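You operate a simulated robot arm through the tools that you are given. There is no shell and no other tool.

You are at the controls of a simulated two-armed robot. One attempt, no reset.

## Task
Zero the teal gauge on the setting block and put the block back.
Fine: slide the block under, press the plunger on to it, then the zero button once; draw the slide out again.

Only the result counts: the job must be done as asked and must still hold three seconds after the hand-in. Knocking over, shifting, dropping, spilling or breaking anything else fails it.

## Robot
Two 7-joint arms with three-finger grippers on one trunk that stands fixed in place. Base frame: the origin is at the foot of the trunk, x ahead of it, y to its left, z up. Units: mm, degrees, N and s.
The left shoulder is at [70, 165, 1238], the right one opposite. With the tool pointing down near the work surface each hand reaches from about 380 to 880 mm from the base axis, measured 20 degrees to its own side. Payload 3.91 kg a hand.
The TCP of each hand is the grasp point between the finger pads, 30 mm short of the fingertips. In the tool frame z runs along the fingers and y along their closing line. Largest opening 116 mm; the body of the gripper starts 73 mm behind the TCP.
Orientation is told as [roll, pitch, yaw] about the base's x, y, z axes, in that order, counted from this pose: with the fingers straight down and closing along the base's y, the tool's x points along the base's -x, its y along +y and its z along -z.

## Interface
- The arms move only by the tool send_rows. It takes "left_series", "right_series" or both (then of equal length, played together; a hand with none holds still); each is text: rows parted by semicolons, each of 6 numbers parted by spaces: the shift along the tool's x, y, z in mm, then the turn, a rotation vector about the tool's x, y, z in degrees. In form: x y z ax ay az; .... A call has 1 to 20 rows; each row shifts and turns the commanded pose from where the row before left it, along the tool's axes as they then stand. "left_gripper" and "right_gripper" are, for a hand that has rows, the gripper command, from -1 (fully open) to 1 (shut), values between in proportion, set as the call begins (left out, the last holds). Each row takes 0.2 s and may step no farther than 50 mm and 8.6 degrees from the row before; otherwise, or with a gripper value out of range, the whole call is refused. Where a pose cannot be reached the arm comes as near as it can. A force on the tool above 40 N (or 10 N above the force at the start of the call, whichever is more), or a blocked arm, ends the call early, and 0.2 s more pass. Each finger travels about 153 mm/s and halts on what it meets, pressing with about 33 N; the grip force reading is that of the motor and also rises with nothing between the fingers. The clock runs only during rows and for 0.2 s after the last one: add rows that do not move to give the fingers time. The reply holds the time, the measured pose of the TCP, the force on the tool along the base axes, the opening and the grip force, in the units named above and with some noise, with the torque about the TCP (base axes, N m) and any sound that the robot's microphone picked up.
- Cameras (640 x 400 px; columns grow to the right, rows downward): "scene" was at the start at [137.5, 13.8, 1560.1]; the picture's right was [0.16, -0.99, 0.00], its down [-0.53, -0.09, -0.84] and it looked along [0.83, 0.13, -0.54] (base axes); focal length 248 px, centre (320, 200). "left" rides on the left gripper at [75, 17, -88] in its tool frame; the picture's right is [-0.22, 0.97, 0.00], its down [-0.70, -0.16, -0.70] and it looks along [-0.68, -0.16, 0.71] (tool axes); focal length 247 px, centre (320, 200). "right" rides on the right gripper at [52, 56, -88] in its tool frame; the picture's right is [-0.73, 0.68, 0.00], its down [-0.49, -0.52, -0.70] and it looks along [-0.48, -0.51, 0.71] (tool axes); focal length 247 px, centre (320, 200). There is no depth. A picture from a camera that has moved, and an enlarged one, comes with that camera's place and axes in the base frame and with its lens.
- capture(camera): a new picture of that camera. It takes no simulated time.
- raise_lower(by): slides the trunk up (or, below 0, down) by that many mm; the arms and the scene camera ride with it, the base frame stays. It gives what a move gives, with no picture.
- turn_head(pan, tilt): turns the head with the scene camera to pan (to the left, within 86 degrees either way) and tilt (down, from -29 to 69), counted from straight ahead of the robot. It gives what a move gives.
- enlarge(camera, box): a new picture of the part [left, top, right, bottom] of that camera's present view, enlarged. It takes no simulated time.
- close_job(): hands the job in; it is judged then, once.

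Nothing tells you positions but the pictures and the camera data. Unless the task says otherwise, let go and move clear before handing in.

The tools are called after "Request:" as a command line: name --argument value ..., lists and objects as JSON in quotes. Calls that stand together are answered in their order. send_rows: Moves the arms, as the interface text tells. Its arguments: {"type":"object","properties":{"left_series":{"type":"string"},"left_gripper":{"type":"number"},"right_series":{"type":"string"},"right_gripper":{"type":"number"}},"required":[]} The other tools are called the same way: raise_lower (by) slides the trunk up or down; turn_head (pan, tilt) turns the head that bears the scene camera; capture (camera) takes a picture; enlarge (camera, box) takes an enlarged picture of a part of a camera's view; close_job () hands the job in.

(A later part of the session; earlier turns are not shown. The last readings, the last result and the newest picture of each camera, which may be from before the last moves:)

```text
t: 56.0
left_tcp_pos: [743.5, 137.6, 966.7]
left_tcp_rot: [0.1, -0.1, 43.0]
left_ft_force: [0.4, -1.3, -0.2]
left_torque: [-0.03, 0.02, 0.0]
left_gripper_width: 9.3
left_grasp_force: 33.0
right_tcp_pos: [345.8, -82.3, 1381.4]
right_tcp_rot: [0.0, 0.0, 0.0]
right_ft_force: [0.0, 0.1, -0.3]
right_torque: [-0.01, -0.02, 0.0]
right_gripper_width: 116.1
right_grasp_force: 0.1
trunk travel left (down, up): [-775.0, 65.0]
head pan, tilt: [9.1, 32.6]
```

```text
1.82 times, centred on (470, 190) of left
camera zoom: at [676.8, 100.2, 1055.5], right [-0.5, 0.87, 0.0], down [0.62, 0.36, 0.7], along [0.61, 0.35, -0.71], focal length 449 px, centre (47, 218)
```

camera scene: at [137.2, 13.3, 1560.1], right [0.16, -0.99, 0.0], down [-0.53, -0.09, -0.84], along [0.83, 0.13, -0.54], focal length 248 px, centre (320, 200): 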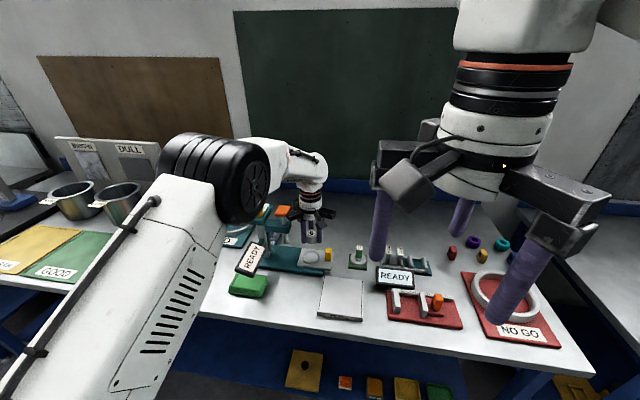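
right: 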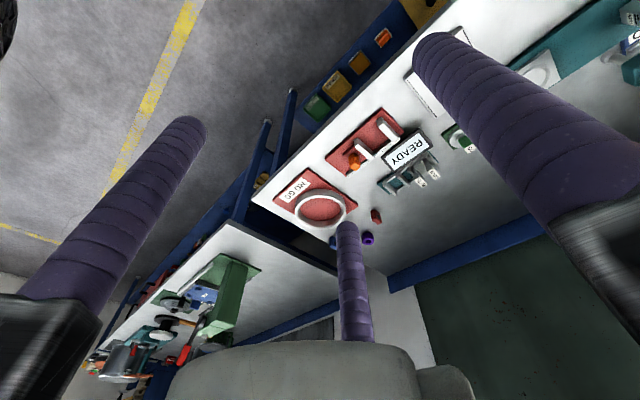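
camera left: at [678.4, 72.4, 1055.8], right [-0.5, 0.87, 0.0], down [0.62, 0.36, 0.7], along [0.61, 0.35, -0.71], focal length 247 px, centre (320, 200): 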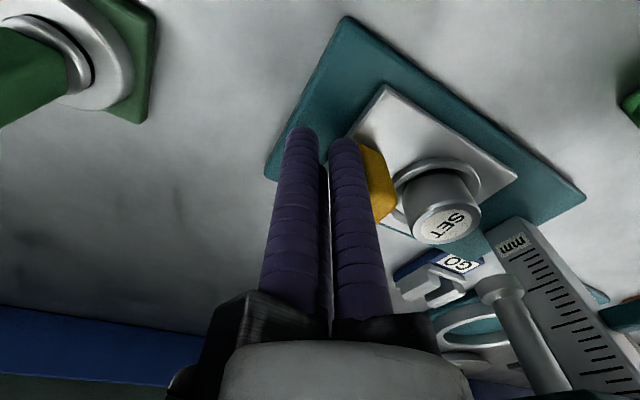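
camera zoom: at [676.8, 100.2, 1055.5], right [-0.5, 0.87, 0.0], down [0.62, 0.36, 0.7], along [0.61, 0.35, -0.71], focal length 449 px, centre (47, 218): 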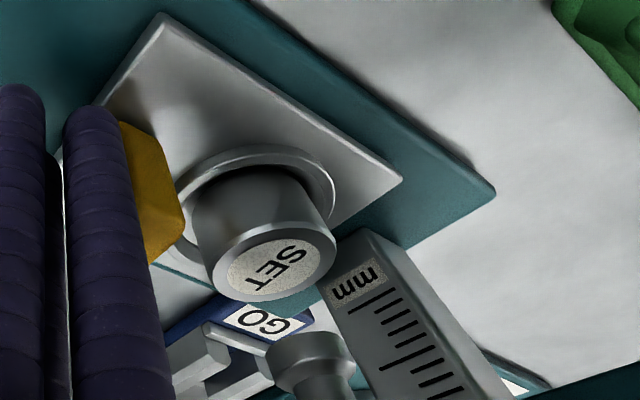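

Nearly aligned. I'll try up to 3 mm more for an end stop.

Request:
send_rows --left_series "-0.64 0.77 0 0 0 0;0 0 0 0 0 0;0 0 0 0 0 0"

Request:
send_rows --left_series "-0.64 0.77 0 0 0 0;0 0 0 0 0 0;0 0 0 0 0 0"

Request:
enlarge --camera "scene" --box '[250, 200, 310, 270]'

```text
t: 56.8
left_tcp_pos: [742.7, 138.3, 966.2]
left_tcp_rot: [0.1, 0.0, 43.0]
left_ft_force: [1.2, -1.7, -0.7]
left_torque: [-0.04, -0.06, 0.03]
left_gripper_width: 9.1
left_grasp_force: 33.4
right_tcp_pos: [346.0, -82.7, 1381.5]
right_tcp_rot: [0.0, 0.0, 0.1]
right_ft_force: [0.3, 0.3, 0.2]
right_torque: [0.0, -0.01, 0.01]
right_gripper_width: 116.0
right_grasp_force: 0.1
trunk travel left (down, up): [-775.0, 65.0]
head pan, tilt: [9.1, 32.6]
```

```text
t: 57.6
left_tcp_pos: [743.6, 139.9, 967.0]
left_tcp_rot: [0.0, -0.1, 43.0]
left_ft_force: [-0.1, -6.4, -0.8]
left_torque: [-0.08, -0.05, 0.04]
left_gripper_width: 8.9
left_grasp_force: 32.4
right_tcp_pos: [346.6, -83.2, 1381.0]
right_tcp_rot: [0.1, 0.0, 0.0]
right_ft_force: [0.6, -0.4, -0.5]
right_torque: [-0.01, 0.0, -0.02]
right_gripper_width: 116.2
right_grasp_force: 0.1
trunk travel left (down, up): [-775.0, 65.0]
head pan, tilt: [9.1, 32.6]
```

```text
5.71 times, centred on (280, 235) of scene
camera zoom: at [137.7, 12.6, 1560.1], right [0.16, -0.99, 0.0], down [-0.53, -0.08, -0.84], along [0.83, 0.13, -0.54], focal length 1418 px, centre (549, 0)
```

zoom: 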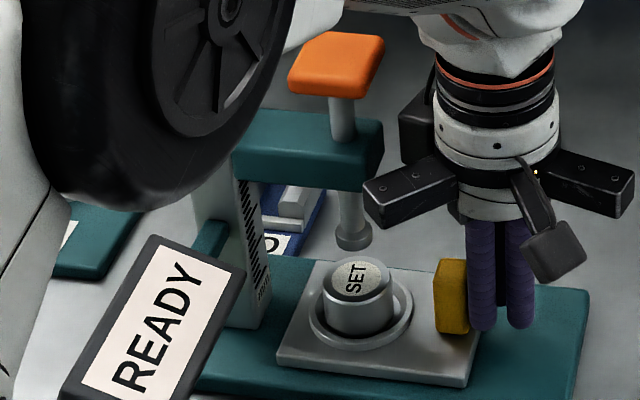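

End stop reached (6 N) and the SET block now stands under the plunger. Backing off the handle and raising the left hand clear.

Request:
send_rows --left_series "3.2 -3.85 0 0 0 0;3.2 -3.85 0 0 0 0;0 0 -20 0 0 0;0 0 -40 0 0 0;0 0 -45 0 0 0;0 0 -45 0 0 0;0 0 -45 0 0 0;0 0 0 0 0 0;0 0 0 0 0 0"

Request:
capture --camera "left"

Request:
enlarge --camera "scene" --box '[230, 190, 340, 280]'

```text
t: 59.6
left_tcp_pos: [742.4, 131.4, 1161.6]
left_tcp_rot: [-0.1, 0.1, 43.0]
left_ft_force: [-0.1, -0.5, -0.3]
left_torque: [-0.01, 0.0, 0.01]
left_gripper_width: 9.1
left_grasp_force: 33.3
right_tcp_pos: [346.7, -82.5, 1382.9]
right_tcp_rot: [0.0, 0.0, 0.0]
right_ft_force: [-0.2, 0.3, 0.7]
right_torque: [-0.01, 0.01, -0.02]
right_gripper_width: 116.0
right_grasp_force: 0.0
trunk travel left (down, up): [-775.0, 65.0]
head pan, tilt: [9.1, 32.6]
```

```text
taken
camera left: at [677.5, 92.6, 1251.3], right [-0.5, 0.87, 0.0], down [0.62, 0.36, 0.7], along [0.61, 0.35, -0.71], focal length 247 px, centre (320, 200)
```

left: 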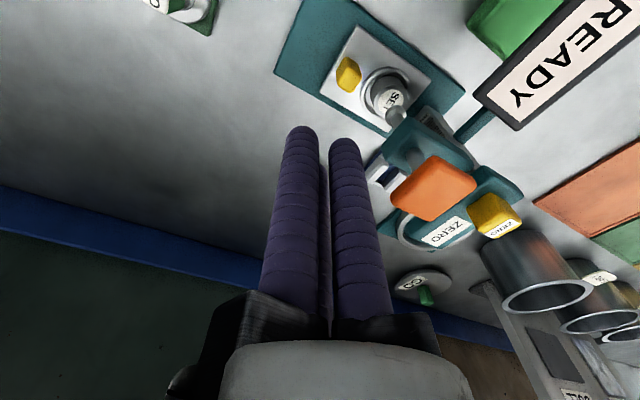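

```text
4.44 times, centred on (285, 235) of scene
camera zoom: at [137.7, 13.8, 1560.1], right [0.16, -0.99, 0.0], down [-0.53, -0.09, -0.84], along [0.83, 0.13, -0.54], focal length 1103 px, centre (476, 44)
```

zoom: 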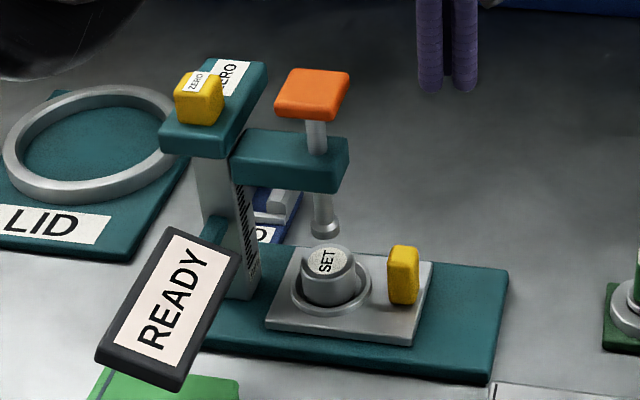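

Now refine the knob and zero button positions with a zoom from this left-camera viewpoint.

Request:
enlarge --camera "left" --box '[360, 80, 560, 270]'

Request:
enlarge --camera "scene" --box '[240, 190, 310, 260]'

```text
2.11 times, centred on (460, 175) of left
camera zoom: at [677.5, 92.6, 1251.3], right [-0.5, 0.87, 0.0], down [0.62, 0.36, 0.7], along [0.61, 0.35, -0.71], focal length 520 px, centre (25, 253)
```

zoom: 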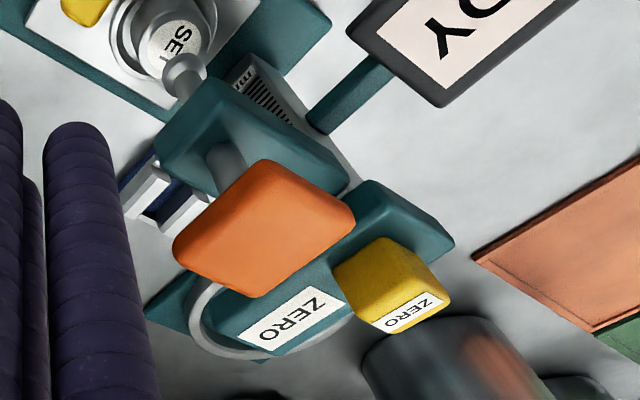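

```text
5.71 times, centred on (275, 225) of scene
camera zoom: at [137.7, 13.8, 1560.1], right [0.16, -0.99, 0.0], down [-0.53, -0.09, -0.84], along [0.83, 0.13, -0.54], focal length 1418 px, centre (577, 57)
```

zoom: 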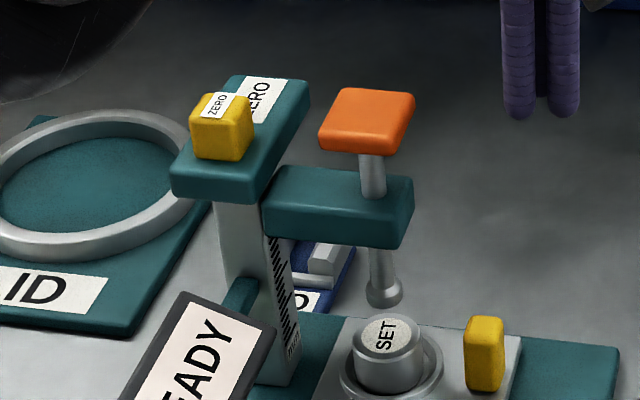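

Knob top centre ≈(740, 224.5, 1120), zero button top ≈(741, 309, 1114). I'll turn the left hand back to yaw 0, raise a little and stage it above the zero button, leaving room for the right hand at the knob.

Request:
send_rows --left_series "0 0 -40 0 0 0;0 0 0 0 0 8.6;0 0 0 0 0 8.6;0 0 0 0 0 8.6;0 0 0 0 0 8.6;0 0 0 0 0 8.6;0 44.6 0 0 0 0;0 44.6 0 0 0 0;0 44.6 0 0 0 0;0 44.6 0 0 0 0;0 0 0 0 0 0;0 0 0 0 0 0;0 0 0 0 0 0"

Request:
capture --camera "left"

Request:
capture --camera "scene"

```text
t: 62.4
left_tcp_pos: [744.6, 309.4, 1201.9]
left_tcp_rot: [0.0, 0.0, 0.0]
left_ft_force: [0.3, 0.3, 0.3]
left_torque: [0.05, 0.01, -0.02]
left_gripper_width: 9.2
left_grasp_force: 33.2
right_tcp_pos: [345.2, -81.4, 1381.0]
right_tcp_rot: [0.0, 0.0, 0.0]
right_ft_force: [0.0, -1.0, 0.9]
right_torque: [-0.01, -0.02, -0.03]
right_gripper_width: 116.1
right_grasp_force: 0.1
trunk travel left (down, up): [-775.0, 65.0]
head pan, tilt: [9.1, 32.6]
```

```text
taken
camera left: at [669.0, 327.6, 1291.1], right [0.22, 0.97, 0.0], down [0.7, -0.16, 0.7], along [0.68, -0.16, -0.71], focal length 247 px, centre (320, 200)
```

left: 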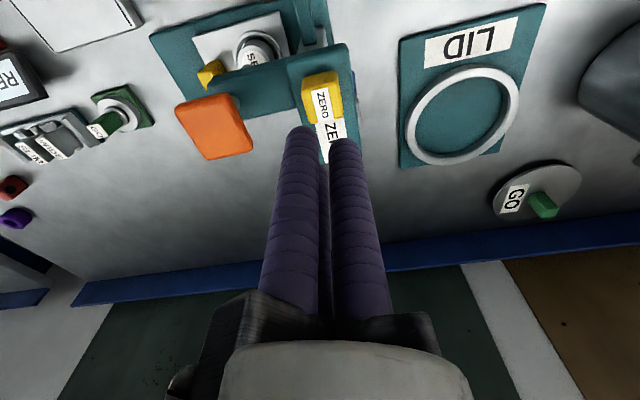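

```text
taken
camera scene: at [137.6, 14.8, 1560.1], right [0.16, -0.99, 0.0], down [-0.53, -0.09, -0.84], along [0.83, 0.13, -0.54], focal length 248 px, centre (320, 200)
```

scene: 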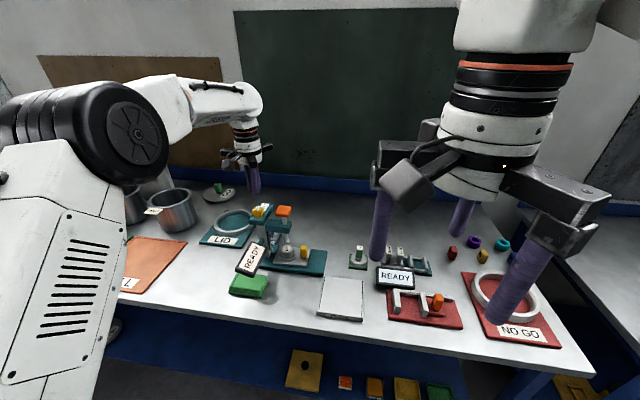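

Request:
enlarge --camera "left" --box '[160, 30, 380, 200]'

Request:
enlarge --camera "scene" --box '[200, 130, 320, 280]'

```text
2.35 times, centred on (270, 115) of left
camera zoom: at [669.0, 327.6, 1291.1], right [0.22, 0.97, 0.0], down [0.7, -0.16, 0.7], along [0.68, -0.16, -0.71], focal length 581 px, centre (438, 400)
```

zoom: 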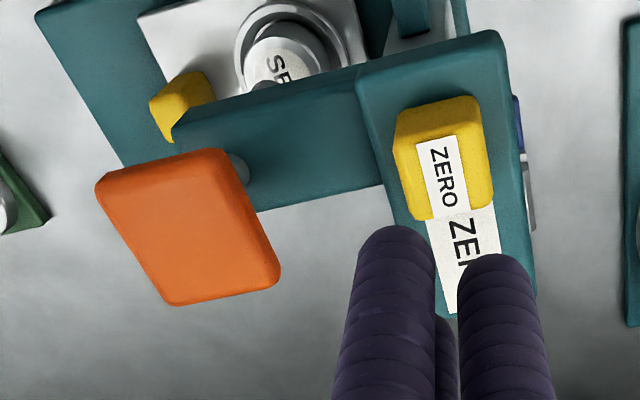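

```text
2.67 times, centred on (260, 205) of scene
camera zoom: at [137.6, 14.8, 1560.1], right [0.16, -0.99, 0.0], down [-0.53, -0.09, -0.84], along [0.83, 0.13, -0.54], focal length 662 px, centre (480, 187)
```

zoom: 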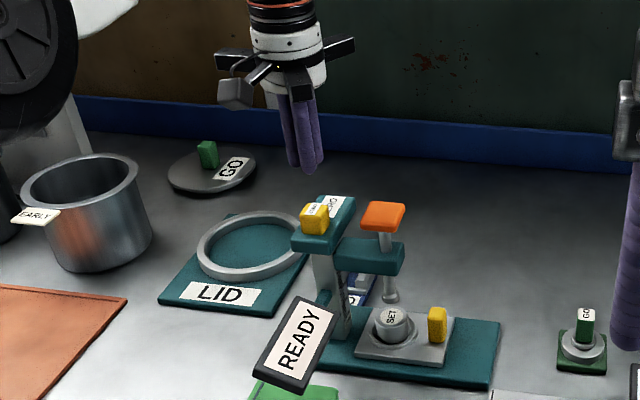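

Left hand is staged above the zero button. Now bringing the right hand (closed) out towards the gauge, first to (560, 60, 1330).

Request:
send_rows --right_series "-30.7 20.3 -7 0 0 0;-30.7 20.3 0 0 0 0;-30.7 20.3 7 0 0 0;-30.7 20.3 12 0 0 0;-30.7 20.3 12 0 0 0;-30.7 20.3 13 0 0 0;-30.7 20.3 13 0 0 0;0 0 0 0 0 0;0 0 0 0 0 0;0 0 0 0 0 0" --right_gripper 1

Request:
capture --camera "scene"

Request:
capture --camera "right"

```text
t: 64.6
left_tcp_pos: [744.5, 309.1, 1202.3]
left_tcp_rot: [0.0, 0.1, 0.0]
left_ft_force: [0.2, 0.1, -0.5]
left_torque: [0.0, 0.02, -0.02]
left_gripper_width: 9.1
left_grasp_force: 33.7
right_tcp_pos: [561.8, 60.8, 1328.7]
right_tcp_rot: [0.0, 0.0, 0.0]
right_ft_force: [-0.2, 1.0, 0.5]
right_torque: [-0.02, 0.02, -0.01]
right_gripper_width: 9.2
right_grasp_force: 32.9
trunk travel left (down, up): [-775.0, 65.0]
head pan, tilt: [9.1, 32.6]
```

```text
taken
camera scene: at [138.5, 14.6, 1560.0], right [0.16, -0.99, 0.0], down [-0.53, -0.09, -0.84], along [0.83, 0.13, -0.54], focal length 248 px, centre (320, 200)
```

scene: 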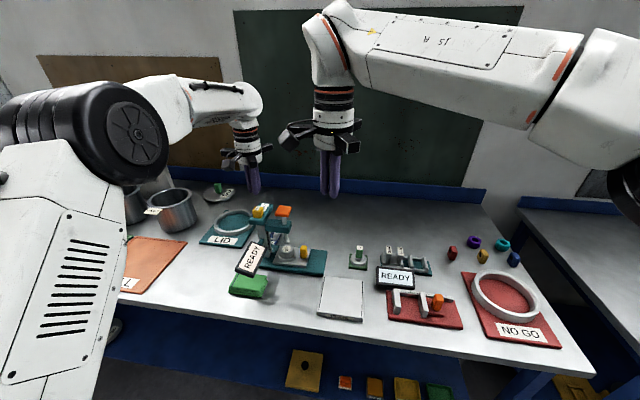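

```text
taken
camera right: at [508.7, 116.9, 1418.1], right [0.73, 0.68, 0.0], down [0.49, -0.52, 0.7], along [0.48, -0.51, -0.71], focal length 247 px, centre (320, 200)
```

right: 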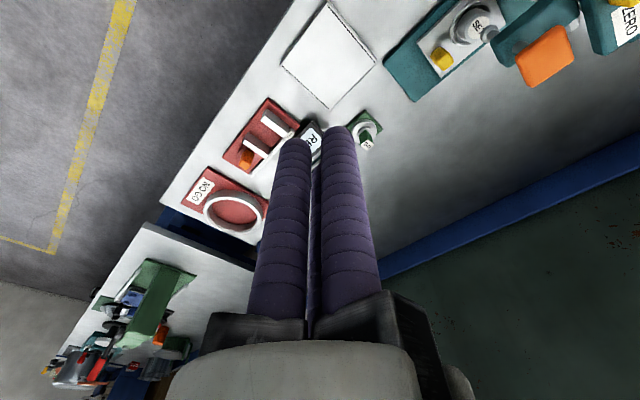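

Rotating the right hand by +60° yaw, then tilting it 25° back towards its shoulder.

Request:
send_rows --right_series "0 0 0 0 0 -8.571;0 0 0 0 0 -8.571;0 0 0 0 0 -8.571;0 0 0 0 0 -8.571;0 0 0 0 0 -8.571;0 0 0 0 0 -8.571;0 0 0 0 0 -8.574;0 0 0 4.18 -7.2 0;0 0 0 4.18 -7.2 0;0 0 0 4.18 -7.2 0;0 0 0 0 0 0;0 0 0 0 0 0;0 0 0 0 0 0"

Request:
capture --camera "scene"

Request:
capture --camera "right"

```text
t: 67.4
left_tcp_pos: [743.1, 310.1, 1202.8]
left_tcp_rot: [0.0, 0.0, 0.1]
left_ft_force: [0.1, 0.0, -0.6]
left_torque: [-0.05, 0.0, -0.01]
left_gripper_width: 9.0
left_grasp_force: 32.9
right_tcp_pos: [560.8, 59.8, 1332.5]
right_tcp_rot: [-13.0, -21.6, 13.9]
right_ft_force: [0.0, 0.0, 0.3]
right_torque: [-0.01, 0.0, 0.01]
right_gripper_width: 9.1
right_grasp_force: 32.8
right hand out of reach, approached as far as the arm can: row 2, 3, 4, 5, 6, 7
trunk travel left (down, up): [-775.0, 65.0]
head pan, tilt: [9.1, 32.6]
```

```text
taken
camera scene: at [137.3, 14.0, 1560.1], right [0.16, -0.99, 0.0], down [-0.53, -0.09, -0.84], along [0.83, 0.13, -0.54], focal length 248 px, centre (320, 200)
```

scene: 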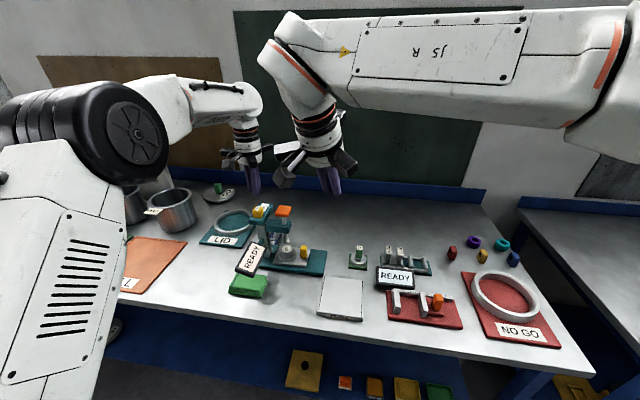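

```text
taken
camera right: at [468.8, 114.7, 1380.2], right [0.56, 0.82, 0.12], down [0.24, -0.3, 0.92], along [0.8, -0.48, -0.36], focal length 247 px, centre (320, 200)
```

right: 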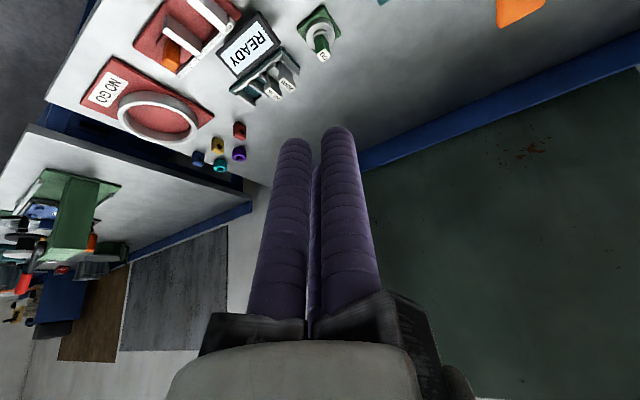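

The right arm can't yaw that way, so I'll undo the tilt and use yaw 0 with a lean purely towards −y instead (finger rail stays well clear of the left hand then).

Request:
send_rows --right_series "0 0 0 -4.18 7.2 0;0 0 0 -4.18 7.2 0;0 0 0 -4.18 7.2 0;0 0 0 0 0 0;0 0 0 0 0 0;0 0 0 0 0 0"

```text
t: 68.8
left_tcp_pos: [744.6, 309.0, 1202.7]
left_tcp_rot: [0.0, 0.0, 0.0]
left_ft_force: [-0.2, -0.8, 0.6]
left_torque: [-0.02, 0.02, 0.01]
left_gripper_width: 9.0
left_grasp_force: 32.6
right_tcp_pos: [560.9, 61.3, 1331.4]
right_tcp_rot: [0.1, 0.0, 11.3]
right_ft_force: [-0.2, 0.6, 1.0]
right_torque: [-0.03, 0.01, 0.02]
right_gripper_width: 9.4
right_grasp_force: 33.1
trunk travel left (down, up): [-775.0, 65.0]
head pan, tilt: [9.1, 32.6]
```

Request:
send_rows --right_series "0 0 0 0 0 5.65;0 0 0 0 0 5.65;0 0 0 -7.5 0 0;0 0 0 -7.5 0 0;0 0 0 -7.5 0 0;0 0 0 -7.5 0 0;0 0 0 0 0 0;0 0 0 0 0 0;0 0 0 0 0 0"

Request:
capture --camera "scene"

```text
t: 70.8
left_tcp_pos: [744.6, 308.0, 1202.3]
left_tcp_rot: [-0.1, -0.1, 0.1]
left_ft_force: [0.4, 0.2, -0.1]
left_torque: [0.0, 0.0, -0.01]
left_gripper_width: 9.1
left_grasp_force: 32.7
right_tcp_pos: [561.7, 59.2, 1331.3]
right_tcp_rot: [30.2, 0.0, 0.1]
right_ft_force: [0.1, 0.3, -0.2]
right_torque: [0.01, 0.02, 0.0]
right_gripper_width: 8.9
right_grasp_force: 32.8
trunk travel left (down, up): [-775.0, 65.0]
head pan, tilt: [9.1, 32.6]
```

```text
taken
camera scene: at [137.9, 13.0, 1560.1], right [0.16, -0.99, 0.0], down [-0.53, -0.08, -0.84], along [0.83, 0.13, -0.54], focal length 248 px, centre (320, 200)
```

scene: 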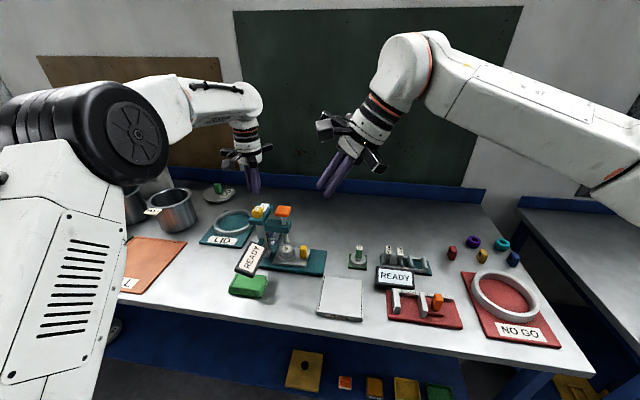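

Orientation achieved (lean 30° to −y). Moving the right hand towards a hover point above the plunger knob.

Request:
send_rows --right_series "-25.5 9.3 29.8 0 0 0;-25.5 9.3 29.8 0 0 0;-25.5 9.3 29.8 0 0 0;-25.5 9.3 29.8 0 0 0;-25.5 9.3 29.8 0 0 0;0 0 0 0 0 0;0 0 0 0 0 0;0 0 0 0 0 0"

Request:
capture --camera "scene"

Request:
capture --camera "right"

Request:
capture --camera "left"

```text
t: 72.6
left_tcp_pos: [744.5, 309.1, 1202.5]
left_tcp_rot: [0.0, 0.1, 0.0]
left_ft_force: [0.1, 0.3, -0.6]
left_torque: [-0.03, 0.01, -0.01]
left_gripper_width: 9.1
left_grasp_force: 32.7
right_tcp_pos: [688.1, 175.4, 1226.2]
right_tcp_rot: [29.9, 0.0, 0.0]
right_ft_force: [0.1, 0.4, 0.2]
right_torque: [0.01, 0.03, -0.01]
right_gripper_width: 9.3
right_grasp_force: 32.9
trunk travel left (down, up): [-775.0, 65.0]
head pan, tilt: [9.1, 32.6]
```

```text
taken
camera scene: at [138.2, 14.6, 1560.0], right [0.16, -0.99, 0.0], down [-0.53, -0.09, -0.84], along [0.83, 0.13, -0.54], focal length 248 px, centre (320, 200)
```

scene: 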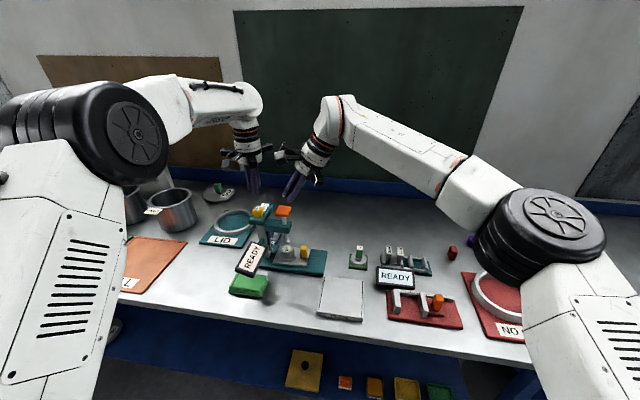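

```text
taken
camera right: at [635.1, 180.2, 1329.5], right [0.73, 0.59, 0.34], down [0.49, -0.8, 0.34], along [0.48, -0.09, -0.87], focal length 247 px, centre (320, 200)
```

right: 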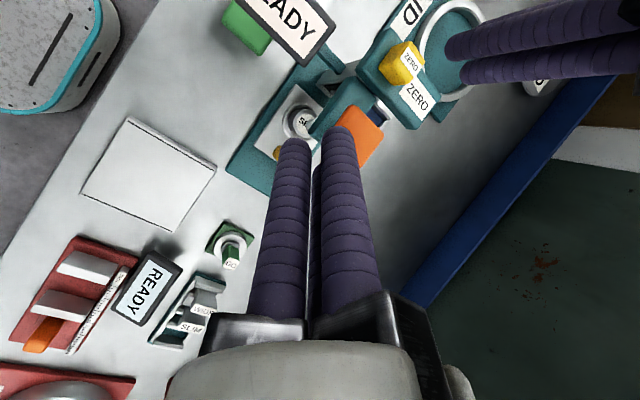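

```text
taken
camera left: at [669.5, 327.3, 1290.8], right [0.22, 0.97, 0.0], down [0.7, -0.16, 0.7], along [0.68, -0.16, -0.71], focal length 247 px, centre (320, 200)
```

left: 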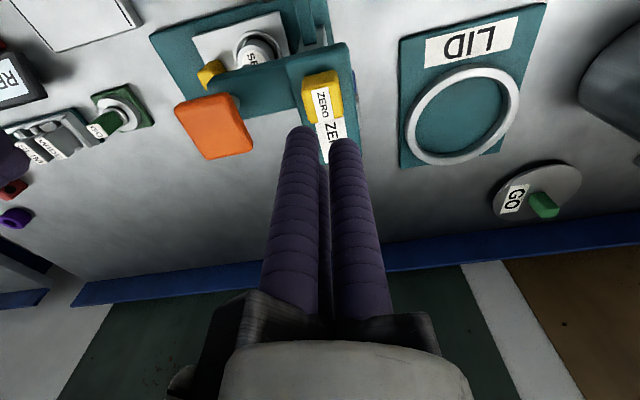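

Continuing to the hover point directly above the knob.

Request:
send_rows --right_series "-26 8.5 29.9 0 0 0;-26 8.5 29.9 0 0 0;0 0 0 0 0 0;0 0 0 0 0 0;0 0 0 0 0 0"

Request:
capture --camera "right"

Request:
capture --camera "left"

Request:
enlarge --camera "scene" --box '[200, 120, 350, 280]'

```text
t: 73.8
left_tcp_pos: [743.6, 310.3, 1202.2]
left_tcp_rot: [0.0, 0.0, 0.0]
left_ft_force: [-0.3, -0.1, 0.4]
left_torque: [-0.02, 0.02, 0.04]
left_gripper_width: 9.1
left_grasp_force: 33.3
right_tcp_pos: [733.7, 218.3, 1181.8]
right_tcp_rot: [30.1, -0.1, 0.1]
right_ft_force: [0.5, 0.5, 1.0]
right_torque: [0.0, 0.02, 0.06]
right_gripper_width: 9.0
right_grasp_force: 33.4
right hand out of reach, approached as far as the arm can: row 2
trunk travel left (down, up): [-775.0, 65.0]
head pan, tilt: [9.1, 32.6]
```

```text
taken
camera right: at [680.8, 223.1, 1284.9], right [0.73, 0.59, 0.34], down [0.49, -0.8, 0.34], along [0.48, -0.09, -0.87], focal length 247 px, centre (320, 200)
```

right: 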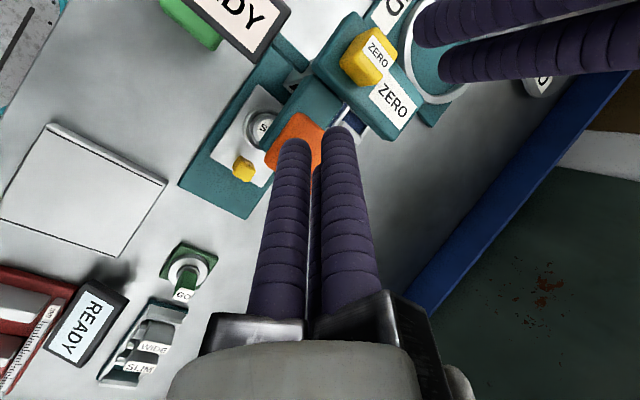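

```text
taken
camera left: at [669.0, 328.4, 1290.9], right [0.22, 0.97, 0.0], down [0.7, -0.16, 0.7], along [0.68, -0.16, -0.71], focal length 247 px, centre (320, 200)
```

left: 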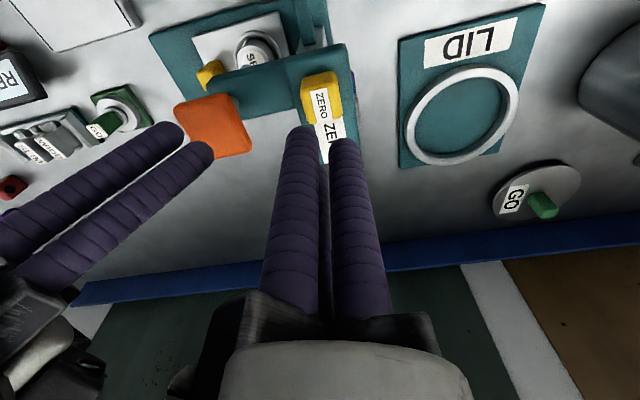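

```text
2.50 times, centred on (275, 200) of scene
camera zoom: at [137.8, 15.5, 1560.0], right [0.16, -0.99, 0.0], down [-0.53, -0.09, -0.84], along [0.83, 0.13, -0.54], focal length 620 px, centre (432, 200)
```

zoom: 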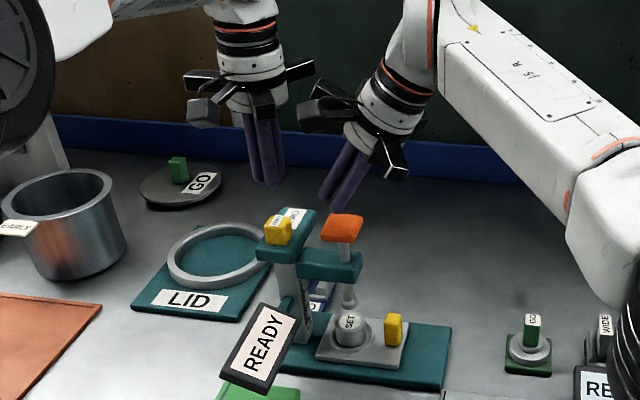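

The right fingertips are right above the knob (arm near its reach limit, but lower is easier). Descending slowly to find contact.

Request:
send_rows --right_series "0 -2.5 4.33 0 0 0;0 -2.5 4.33 0 0 0;0 -2.5 4.33 0 0 0;0 -2.5 4.33 0 0 0;0 0 0 0 0 0;0 0 0 0 0 0"

Request:
capture --camera "left"

Request:
enlarge --camera "left" --box '[100, 60, 380, 220]'

```text
t: 75.2
left_tcp_pos: [744.5, 309.0, 1203.5]
left_tcp_rot: [0.0, 0.0, 0.0]
left_ft_force: [-0.4, 0.8, -0.8]
left_torque: [0.0, -0.01, -0.01]
left_gripper_width: 9.1
left_grasp_force: 33.2
right_tcp_pos: [733.9, 216.8, 1161.0]
right_tcp_rot: [29.9, 0.1, 0.0]
right_ft_force: [0.3, -0.3, 0.9]
right_torque: [0.0, 0.03, -0.03]
right_gripper_width: 9.1
right_grasp_force: 33.1
trunk travel left (down, up): [-775.0, 65.0]
head pan, tilt: [9.1, 32.6]
```

```text
taken
camera left: at [669.1, 326.5, 1291.3], right [0.22, 0.97, 0.0], down [0.7, -0.16, 0.7], along [0.68, -0.16, -0.71], focal length 247 px, centre (320, 200)
```

left: 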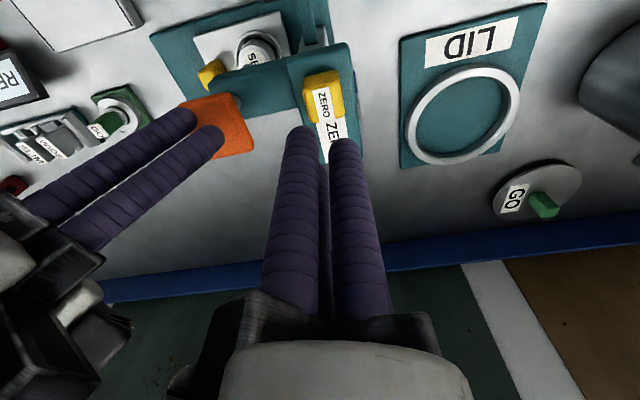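

```text
2.29 times, centred on (240, 140) of left
camera zoom: at [669.1, 326.5, 1291.3], right [0.22, 0.97, 0.0], down [0.7, -0.16, 0.7], along [0.68, -0.16, -0.71], focal length 564 px, centre (503, 337)
```

zoom: 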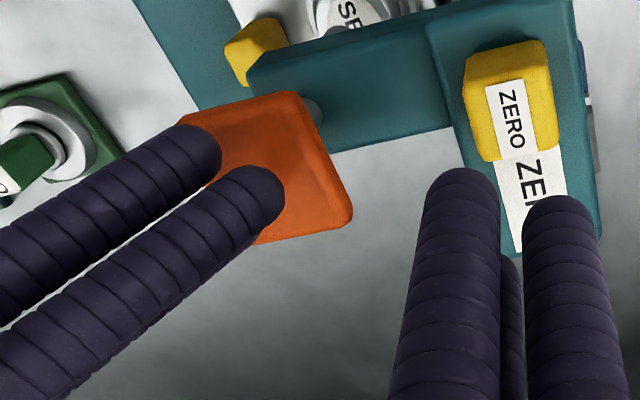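

Request:
send_rows --right_series "0 -1.5 2.6 0 0 0;0 -1 1.73 0 0 0;0 -0.5 0.87 0 0 0;0 -0.5 0.87 0 0 0;0 0 0 0 0 0"

Request:
send_rows --right_series "0 -0.5 0.87 0 0 0;0 -0.5 0.87 0 0 0;0 0 0 0 0 0"

Request:
send_rows --right_series "0 -0.5 0.87 0 0 0;0 -0.5 0.87 0 0 0;0 0 0 0 0 0"

Request:
enlarge --camera "left" --box '[100, 60, 380, 220]'

```text
t: 76.4
left_tcp_pos: [744.3, 308.9, 1202.9]
left_tcp_rot: [0.1, 0.0, 0.0]
left_ft_force: [-0.7, 0.6, 0.6]
left_torque: [0.01, 0.01, -0.03]
left_gripper_width: 9.0
left_grasp_force: 32.1
right_tcp_pos: [734.0, 217.3, 1154.8]
right_tcp_rot: [30.0, 0.0, 0.1]
right_ft_force: [-0.8, 0.0, 1.0]
right_torque: [0.01, 0.02, 0.03]
right_gripper_width: 9.1
right_grasp_force: 33.1
trunk travel left (down, up): [-775.0, 65.0]
head pan, tilt: [9.1, 32.6]
```

```text
t: 77.2
left_tcp_pos: [743.5, 308.2, 1201.7]
left_tcp_rot: [-0.1, 0.0, 0.0]
left_ft_force: [0.0, -0.7, 0.1]
left_torque: [0.01, -0.02, -0.04]
left_gripper_width: 9.0
left_grasp_force: 32.7
right_tcp_pos: [734.7, 215.8, 1152.8]
right_tcp_rot: [29.9, 0.0, 0.1]
right_ft_force: [0.7, 0.6, -0.3]
right_torque: [0.05, 0.02, -0.04]
right_gripper_width: 9.2
right_grasp_force: 32.6
trunk travel left (down, up): [-775.0, 65.0]
head pan, tilt: [9.1, 32.6]
```

```text
t: 78.0
left_tcp_pos: [744.9, 309.4, 1201.8]
left_tcp_rot: [0.0, 0.0, 0.0]
left_ft_force: [0.3, -0.3, 0.8]
left_torque: [0.0, -0.01, -0.03]
left_gripper_width: 9.0
left_grasp_force: 32.9
right_tcp_pos: [733.6, 218.1, 1151.2]
right_tcp_rot: [30.1, 0.1, 0.1]
right_ft_force: [0.8, 0.5, 1.8]
right_torque: [0.01, 0.04, 0.0]
right_gripper_width: 9.1
right_grasp_force: 33.0
trunk travel left (down, up): [-775.0, 65.0]
head pan, tilt: [9.1, 32.6]
```

```text
2.29 times, centred on (240, 140) of left
camera zoom: at [669.0, 326.6, 1291.4], right [0.22, 0.97, 0.0], down [0.7, -0.16, 0.7], along [0.68, -0.16, -0.71], focal length 564 px, centre (503, 337)
```

zoom: 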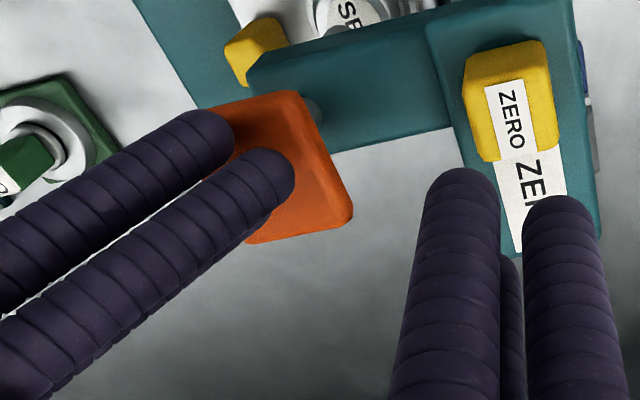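

Contact with the knob is starting (z≈1118). Pressing down in measured steps, watching force and the display.

Request:
send_rows --right_series "0 -1 1.73 0 0 0;0 -1 1.73 0 0 0;0 -1 1.73 0 0 0;0 -1 1.73 0 0 0;0 0 0 0 0 0"

Request:
enlarge --camera "left" --box '[100, 60, 380, 220]'

Request:
enlarge --camera "scene" --box '[220, 170, 330, 280]'

```text
t: 79.2
left_tcp_pos: [743.4, 308.0, 1202.7]
left_tcp_rot: [-0.1, -0.1, 0.0]
left_ft_force: [0.7, 0.0, 0.7]
left_torque: [-0.01, -0.02, 0.0]
left_gripper_width: 9.1
left_grasp_force: 32.4
right_tcp_pos: [735.1, 216.6, 1142.8]
right_tcp_rot: [30.0, 0.0, 0.1]
right_ft_force: [-0.5, -0.2, 0.8]
right_torque: [-0.02, 0.0, 0.02]
right_gripper_width: 8.8
right_grasp_force: 33.2
trunk travel left (down, up): [-775.0, 65.0]
head pan, tilt: [9.1, 32.6]
```

```text
2.29 times, centred on (240, 140) of left
camera zoom: at [668.9, 326.5, 1291.4], right [0.22, 0.97, 0.0], down [0.7, -0.16, 0.7], along [0.68, -0.16, -0.71], focal length 564 px, centre (503, 337)
```

zoom: 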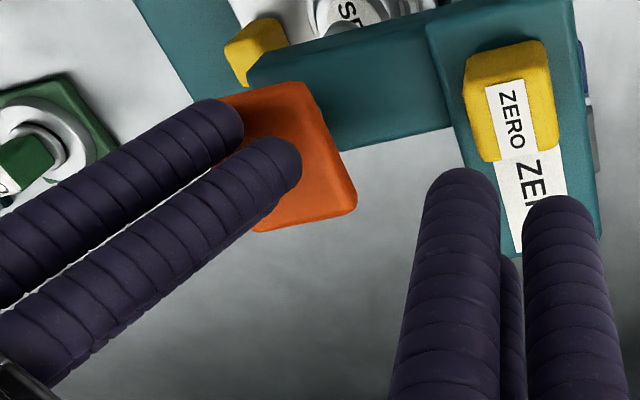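

```text
3.64 times, centred on (275, 225) of scene
camera zoom: at [137.4, 13.8, 1560.1], right [0.16, -0.99, 0.0], down [-0.53, -0.09, -0.84], along [0.83, 0.13, -0.54], focal length 902 px, centre (484, 109)
```

zoom: 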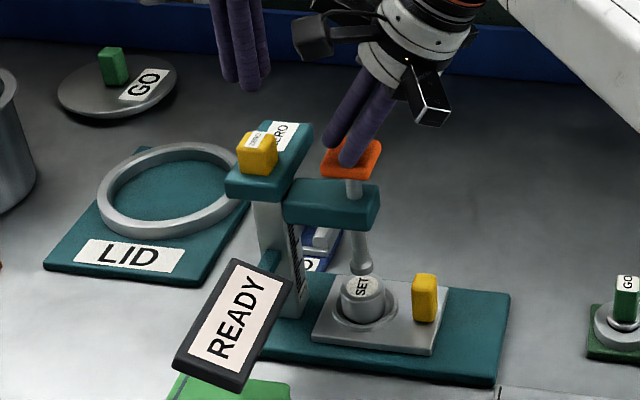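

The plunger follows easily. Pressing further down toward the block.

Request:
send_rows --right_series "0 -1 1.73 0 0 0;0 -1 1.73 0 0 0;0 -1 1.73 0 0 0;0 -1 1.73 0 0 0;0 -1 1.73 0 0 0;0 0 0 0 0 0"

Request:
enlarge --camera "left" --box '[100, 60, 380, 220]'

Request:
enlarge --camera "scene" --box '[220, 170, 330, 280]'

```text
t: 80.6
left_tcp_pos: [744.7, 309.4, 1201.1]
left_tcp_rot: [0.0, 0.0, 0.0]
left_ft_force: [-0.1, 0.1, -0.6]
left_torque: [-0.01, -0.02, -0.01]
left_gripper_width: 8.9
left_grasp_force: 33.0
right_tcp_pos: [733.6, 216.5, 1134.0]
right_tcp_rot: [30.1, 0.0, 0.1]
right_ft_force: [-0.4, 0.0, 1.6]
right_torque: [0.04, 0.0, 0.01]
right_gripper_width: 9.4
right_grasp_force: 32.8
trunk travel left (down, up): [-775.0, 65.0]
head pan, tilt: [9.1, 32.6]
```

```text
2.29 times, centred on (240, 140) of left
camera zoom: at [668.9, 326.7, 1291.3], right [0.22, 0.97, 0.0], down [0.7, -0.16, 0.7], along [0.68, -0.16, -0.71], focal length 564 px, centre (503, 337)
```

zoom: 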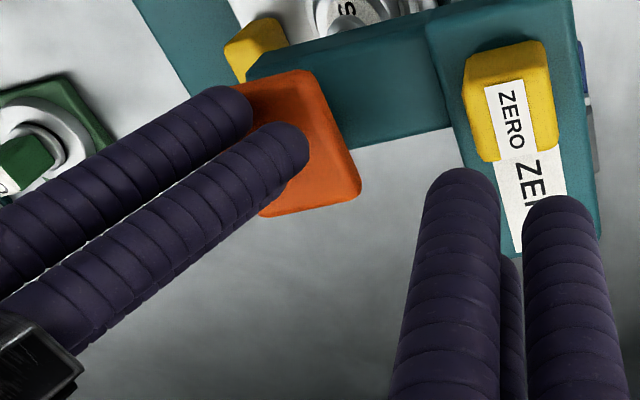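

```text
3.64 times, centred on (275, 225) of scene
camera zoom: at [137.5, 13.9, 1560.1], right [0.16, -0.99, 0.0], down [-0.53, -0.09, -0.84], along [0.83, 0.13, -0.54], focal length 902 px, centre (484, 109)
```

zoom: 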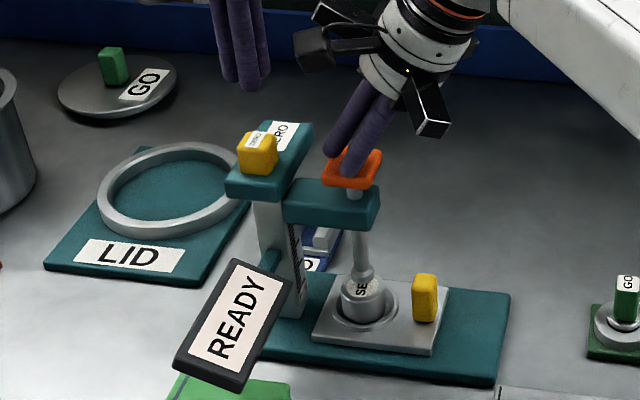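

Request:
send_rows --right_series "0 -1 1.73 0 0 0;0 -1 1.73 0 0 0;0 -1 1.73 0 0 0;0 -1 1.73 0 0 0;0 0 0 0 0 0"

Request:
send_rows --right_series "0 -0.5 0.87 0 0 0;0 -0.5 0.87 0 0 0;0 0 0 0 0 0"

Request:
enlarge --camera "scene" --box '[220, 170, 330, 280]'

```text
t: 81.8
left_tcp_pos: [743.0, 309.5, 1202.6]
left_tcp_rot: [-0.1, 0.0, 0.0]
left_ft_force: [-0.5, -0.7, -0.2]
left_torque: [-0.01, 0.01, 0.02]
left_gripper_width: 9.0
left_grasp_force: 32.5
right_tcp_pos: [735.4, 216.2, 1125.2]
right_tcp_rot: [30.0, 0.0, 0.1]
right_ft_force: [0.0, 1.1, 1.9]
right_torque: [0.01, 0.03, -0.04]
right_gripper_width: 8.9
right_grasp_force: 32.2
trunk travel left (down, up): [-775.0, 65.0]
head pan, tilt: [9.1, 32.6]
```

```text
t: 82.6
left_tcp_pos: [742.5, 308.2, 1202.8]
left_tcp_rot: [0.1, 0.0, 0.0]
left_ft_force: [0.0, -1.1, -0.3]
left_torque: [-0.02, 0.03, 0.0]
left_gripper_width: 9.1
left_grasp_force: 33.2
right_tcp_pos: [734.9, 216.8, 1121.8]
right_tcp_rot: [30.1, 0.0, 0.0]
right_ft_force: [-0.6, -0.3, 1.5]
right_torque: [0.03, 0.0, -0.03]
right_gripper_width: 9.2
right_grasp_force: 32.9
trunk travel left (down, up): [-775.0, 65.0]
head pan, tilt: [9.1, 32.6]
```

```text
3.64 times, centred on (275, 225) of scene
camera zoom: at [137.3, 13.8, 1560.1], right [0.16, -0.99, 0.0], down [-0.53, -0.09, -0.84], along [0.83, 0.13, -0.54], focal length 902 px, centre (484, 109)
```

zoom: 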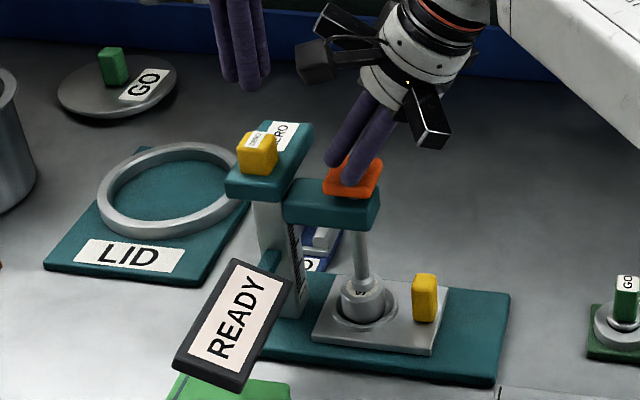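

Request:
send_rows --right_series "0 -0.5 0.87 0 0 0;0 0 0 0 0 0;0 0 0 0 0 0"

Request:
send_rows --right_series "0 -0.5 0.87 0 0 0;0 0 0 0 0 0;0 0 0 0 0 0"

Request:
send_rows --right_series "0 -0.5 0.87 0 0 0;0 0 0 0 0 0;0 0 0 0 0 0"

Request:
enlarge --camera "scene" --box '[220, 170, 330, 280]'

```text
t: 83.4
left_tcp_pos: [743.3, 309.1, 1203.4]
left_tcp_rot: [-0.1, 0.1, 0.0]
left_ft_force: [0.2, -0.1, 0.0]
left_torque: [0.0, 0.0, 0.0]
left_gripper_width: 9.2
left_grasp_force: 33.5
right_tcp_pos: [734.2, 218.0, 1122.1]
right_tcp_rot: [30.0, 0.1, 0.1]
right_ft_force: [-0.5, -1.0, 1.7]
right_torque: [-0.01, 0.03, -0.07]
right_gripper_width: 9.1
right_grasp_force: 33.2
trunk travel left (down, up): [-775.0, 65.0]
head pan, tilt: [9.1, 32.6]
```

```text
t: 84.2
left_tcp_pos: [743.3, 310.2, 1203.0]
left_tcp_rot: [0.0, -0.1, 0.1]
left_ft_force: [0.3, 0.2, -0.1]
left_torque: [-0.03, 0.01, -0.02]
left_gripper_width: 8.9
left_grasp_force: 33.2
right_tcp_pos: [734.1, 216.5, 1121.8]
right_tcp_rot: [30.1, 0.0, 0.2]
right_ft_force: [-0.8, -1.1, 3.2]
right_torque: [0.01, 0.05, 0.03]
right_gripper_width: 9.3
right_grasp_force: 33.2
trunk travel left (down, up): [-775.0, 65.0]
head pan, tilt: [9.1, 32.6]
```

```text
t: 85.0
left_tcp_pos: [742.8, 308.8, 1203.0]
left_tcp_rot: [0.0, -0.1, 0.0]
left_ft_force: [0.7, 0.5, 0.5]
left_torque: [0.01, -0.01, -0.03]
left_gripper_width: 9.0
left_grasp_force: 32.8
right_tcp_pos: [734.1, 216.9, 1120.6]
right_tcp_rot: [30.0, -0.1, 0.1]
right_ft_force: [2.1, -0.2, 10.0]
right_torque: [0.04, -0.03, 0.0]
right_gripper_width: 9.5
right_grasp_force: 32.8
trunk travel left (down, up): [-775.0, 65.0]
head pan, tilt: [9.1, 32.6]
```

```text
3.64 times, centred on (275, 225) of scene
camera zoom: at [136.7, 13.4, 1560.3], right [0.16, -0.99, 0.0], down [-0.53, -0.09, -0.84], along [0.83, 0.13, -0.54], focal length 902 px, centre (484, 109)
```

zoom: 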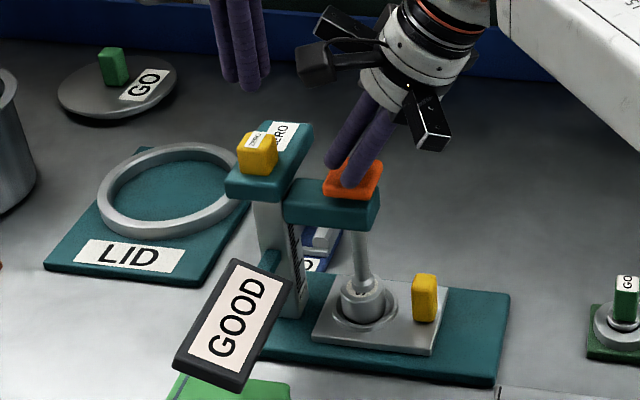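

The display now reads GOOD with 10 N on the plunger: it rests on the block. Holding with the right hand; now lowering the left hand to just above the zero button.

Request:
send_rows --left_series "0 3 15 0 0 0;0 0 15 0 0 0;0 0 10 0 0 0;0 0 5 0 0 0;0 0 0 0 0 0;0 0 0 0 0 0"

Request:
capture --camera "left"

Request:
enlarge --camera "scene" --box '[220, 130, 330, 280]'

Request:
capture --camera "right"

```text
t: 86.4
left_tcp_pos: [742.3, 312.7, 1157.7]
left_tcp_rot: [0.0, -0.1, 0.0]
left_ft_force: [0.1, 0.3, -0.1]
left_torque: [0.01, 0.03, 0.01]
left_gripper_width: 9.0
left_grasp_force: 33.3
right_tcp_pos: [735.2, 216.2, 1121.1]
right_tcp_rot: [30.1, -0.1, 0.1]
right_ft_force: [5.8, 0.9, 13.9]
right_torque: [0.14, -0.09, -0.03]
right_gripper_width: 9.1
right_grasp_force: 32.7
trunk travel left (down, up): [-775.0, 65.0]
head pan, tilt: [9.1, 32.6]
```

```text
taken
camera left: at [668.1, 329.3, 1246.1], right [0.22, 0.97, 0.0], down [0.7, -0.16, 0.7], along [0.68, -0.16, -0.71], focal length 247 px, centre (320, 200)
```

left: 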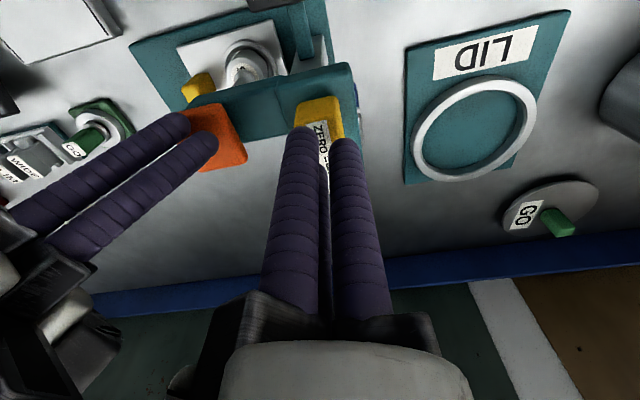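

```text
2.67 times, centred on (275, 205) of scene
camera zoom: at [136.6, 13.5, 1560.3], right [0.16, -0.99, 0.0], down [-0.53, -0.09, -0.84], along [0.83, 0.13, -0.54], focal length 662 px, centre (440, 187)
```

zoom: 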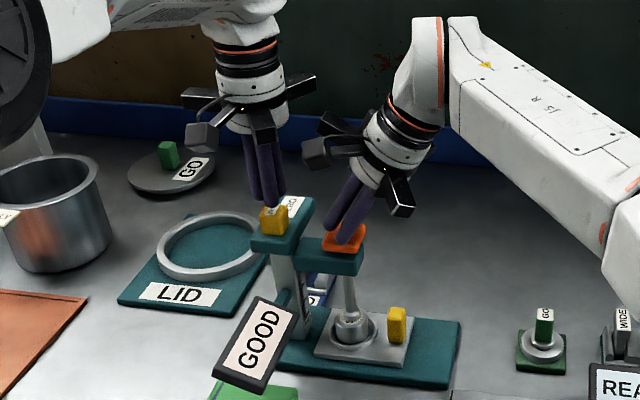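

```text
taken
camera right: at [681.1, 221.7, 1224.9], right [0.73, 0.59, 0.34], down [0.49, -0.8, 0.34], along [0.48, -0.08, -0.87], focal length 247 px, centre (320, 200)
```

right: 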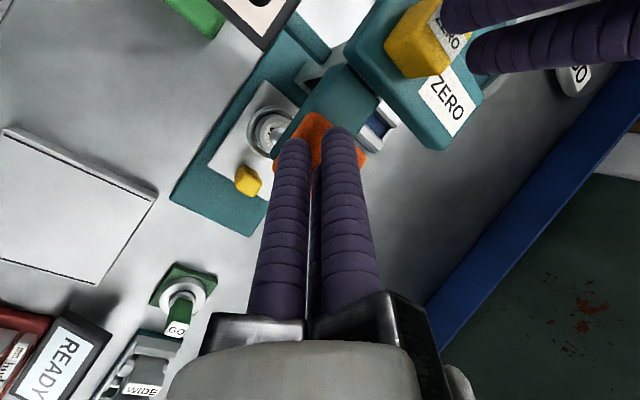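

Request:
enlarge --camera "left" --box '[240, 60, 400, 220]'

Request:
enlarge --camera "right" --box '[360, 0, 520, 120]'

Request:
enlarge --camera "scene" --box '[250, 180, 300, 230]'

```text
2.50 times, centred on (320, 140) of left
camera zoom: at [668.1, 329.3, 1246.1], right [0.22, 0.97, 0.0], down [0.7, -0.16, 0.7], along [0.68, -0.16, -0.71], focal length 617 px, centre (320, 350)
```

zoom: 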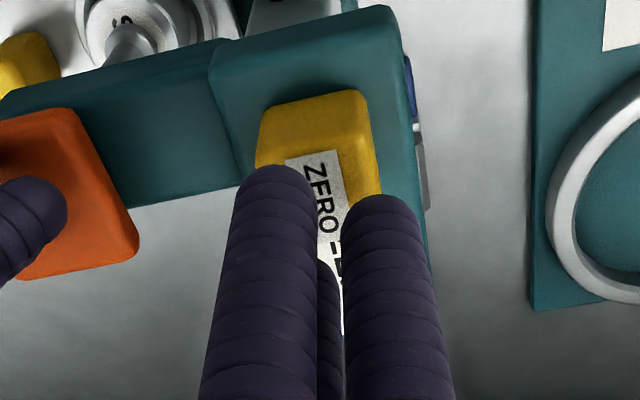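

```text
3.33 times, centred on (440, 60) of right
camera zoom: at [681.1, 221.7, 1224.9], right [0.73, 0.59, 0.34], down [0.49, -0.8, 0.34], along [0.48, -0.08, -0.87], focal length 823 px, centre (-80, 667)
```

zoom: 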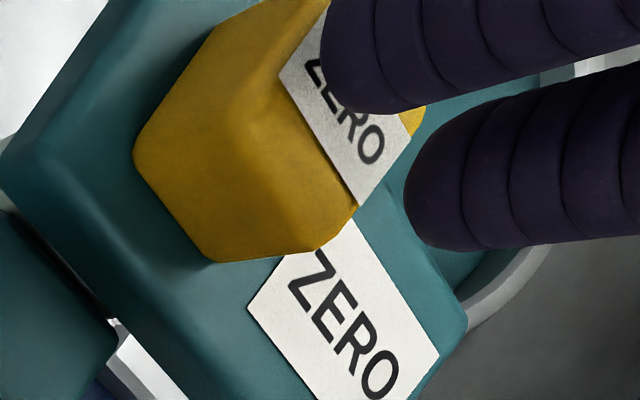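

```text
8.00 times, centred on (275, 205) of scene
camera zoom: at [136.6, 13.5, 1560.3], right [0.16, -0.99, 0.0], down [-0.53, -0.09, -0.84], along [0.83, 0.13, -0.54], focal length 1985 px, centre (680, 160)
```

zoom: 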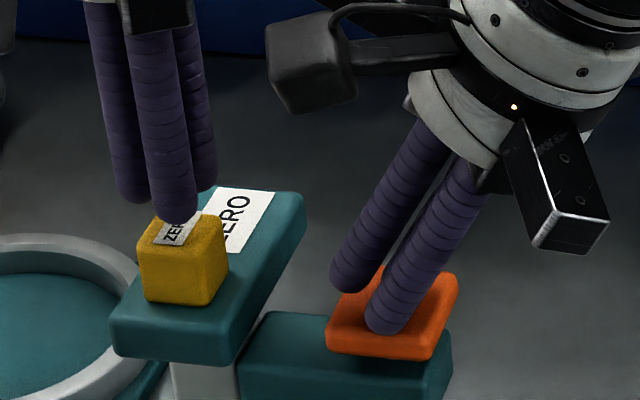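

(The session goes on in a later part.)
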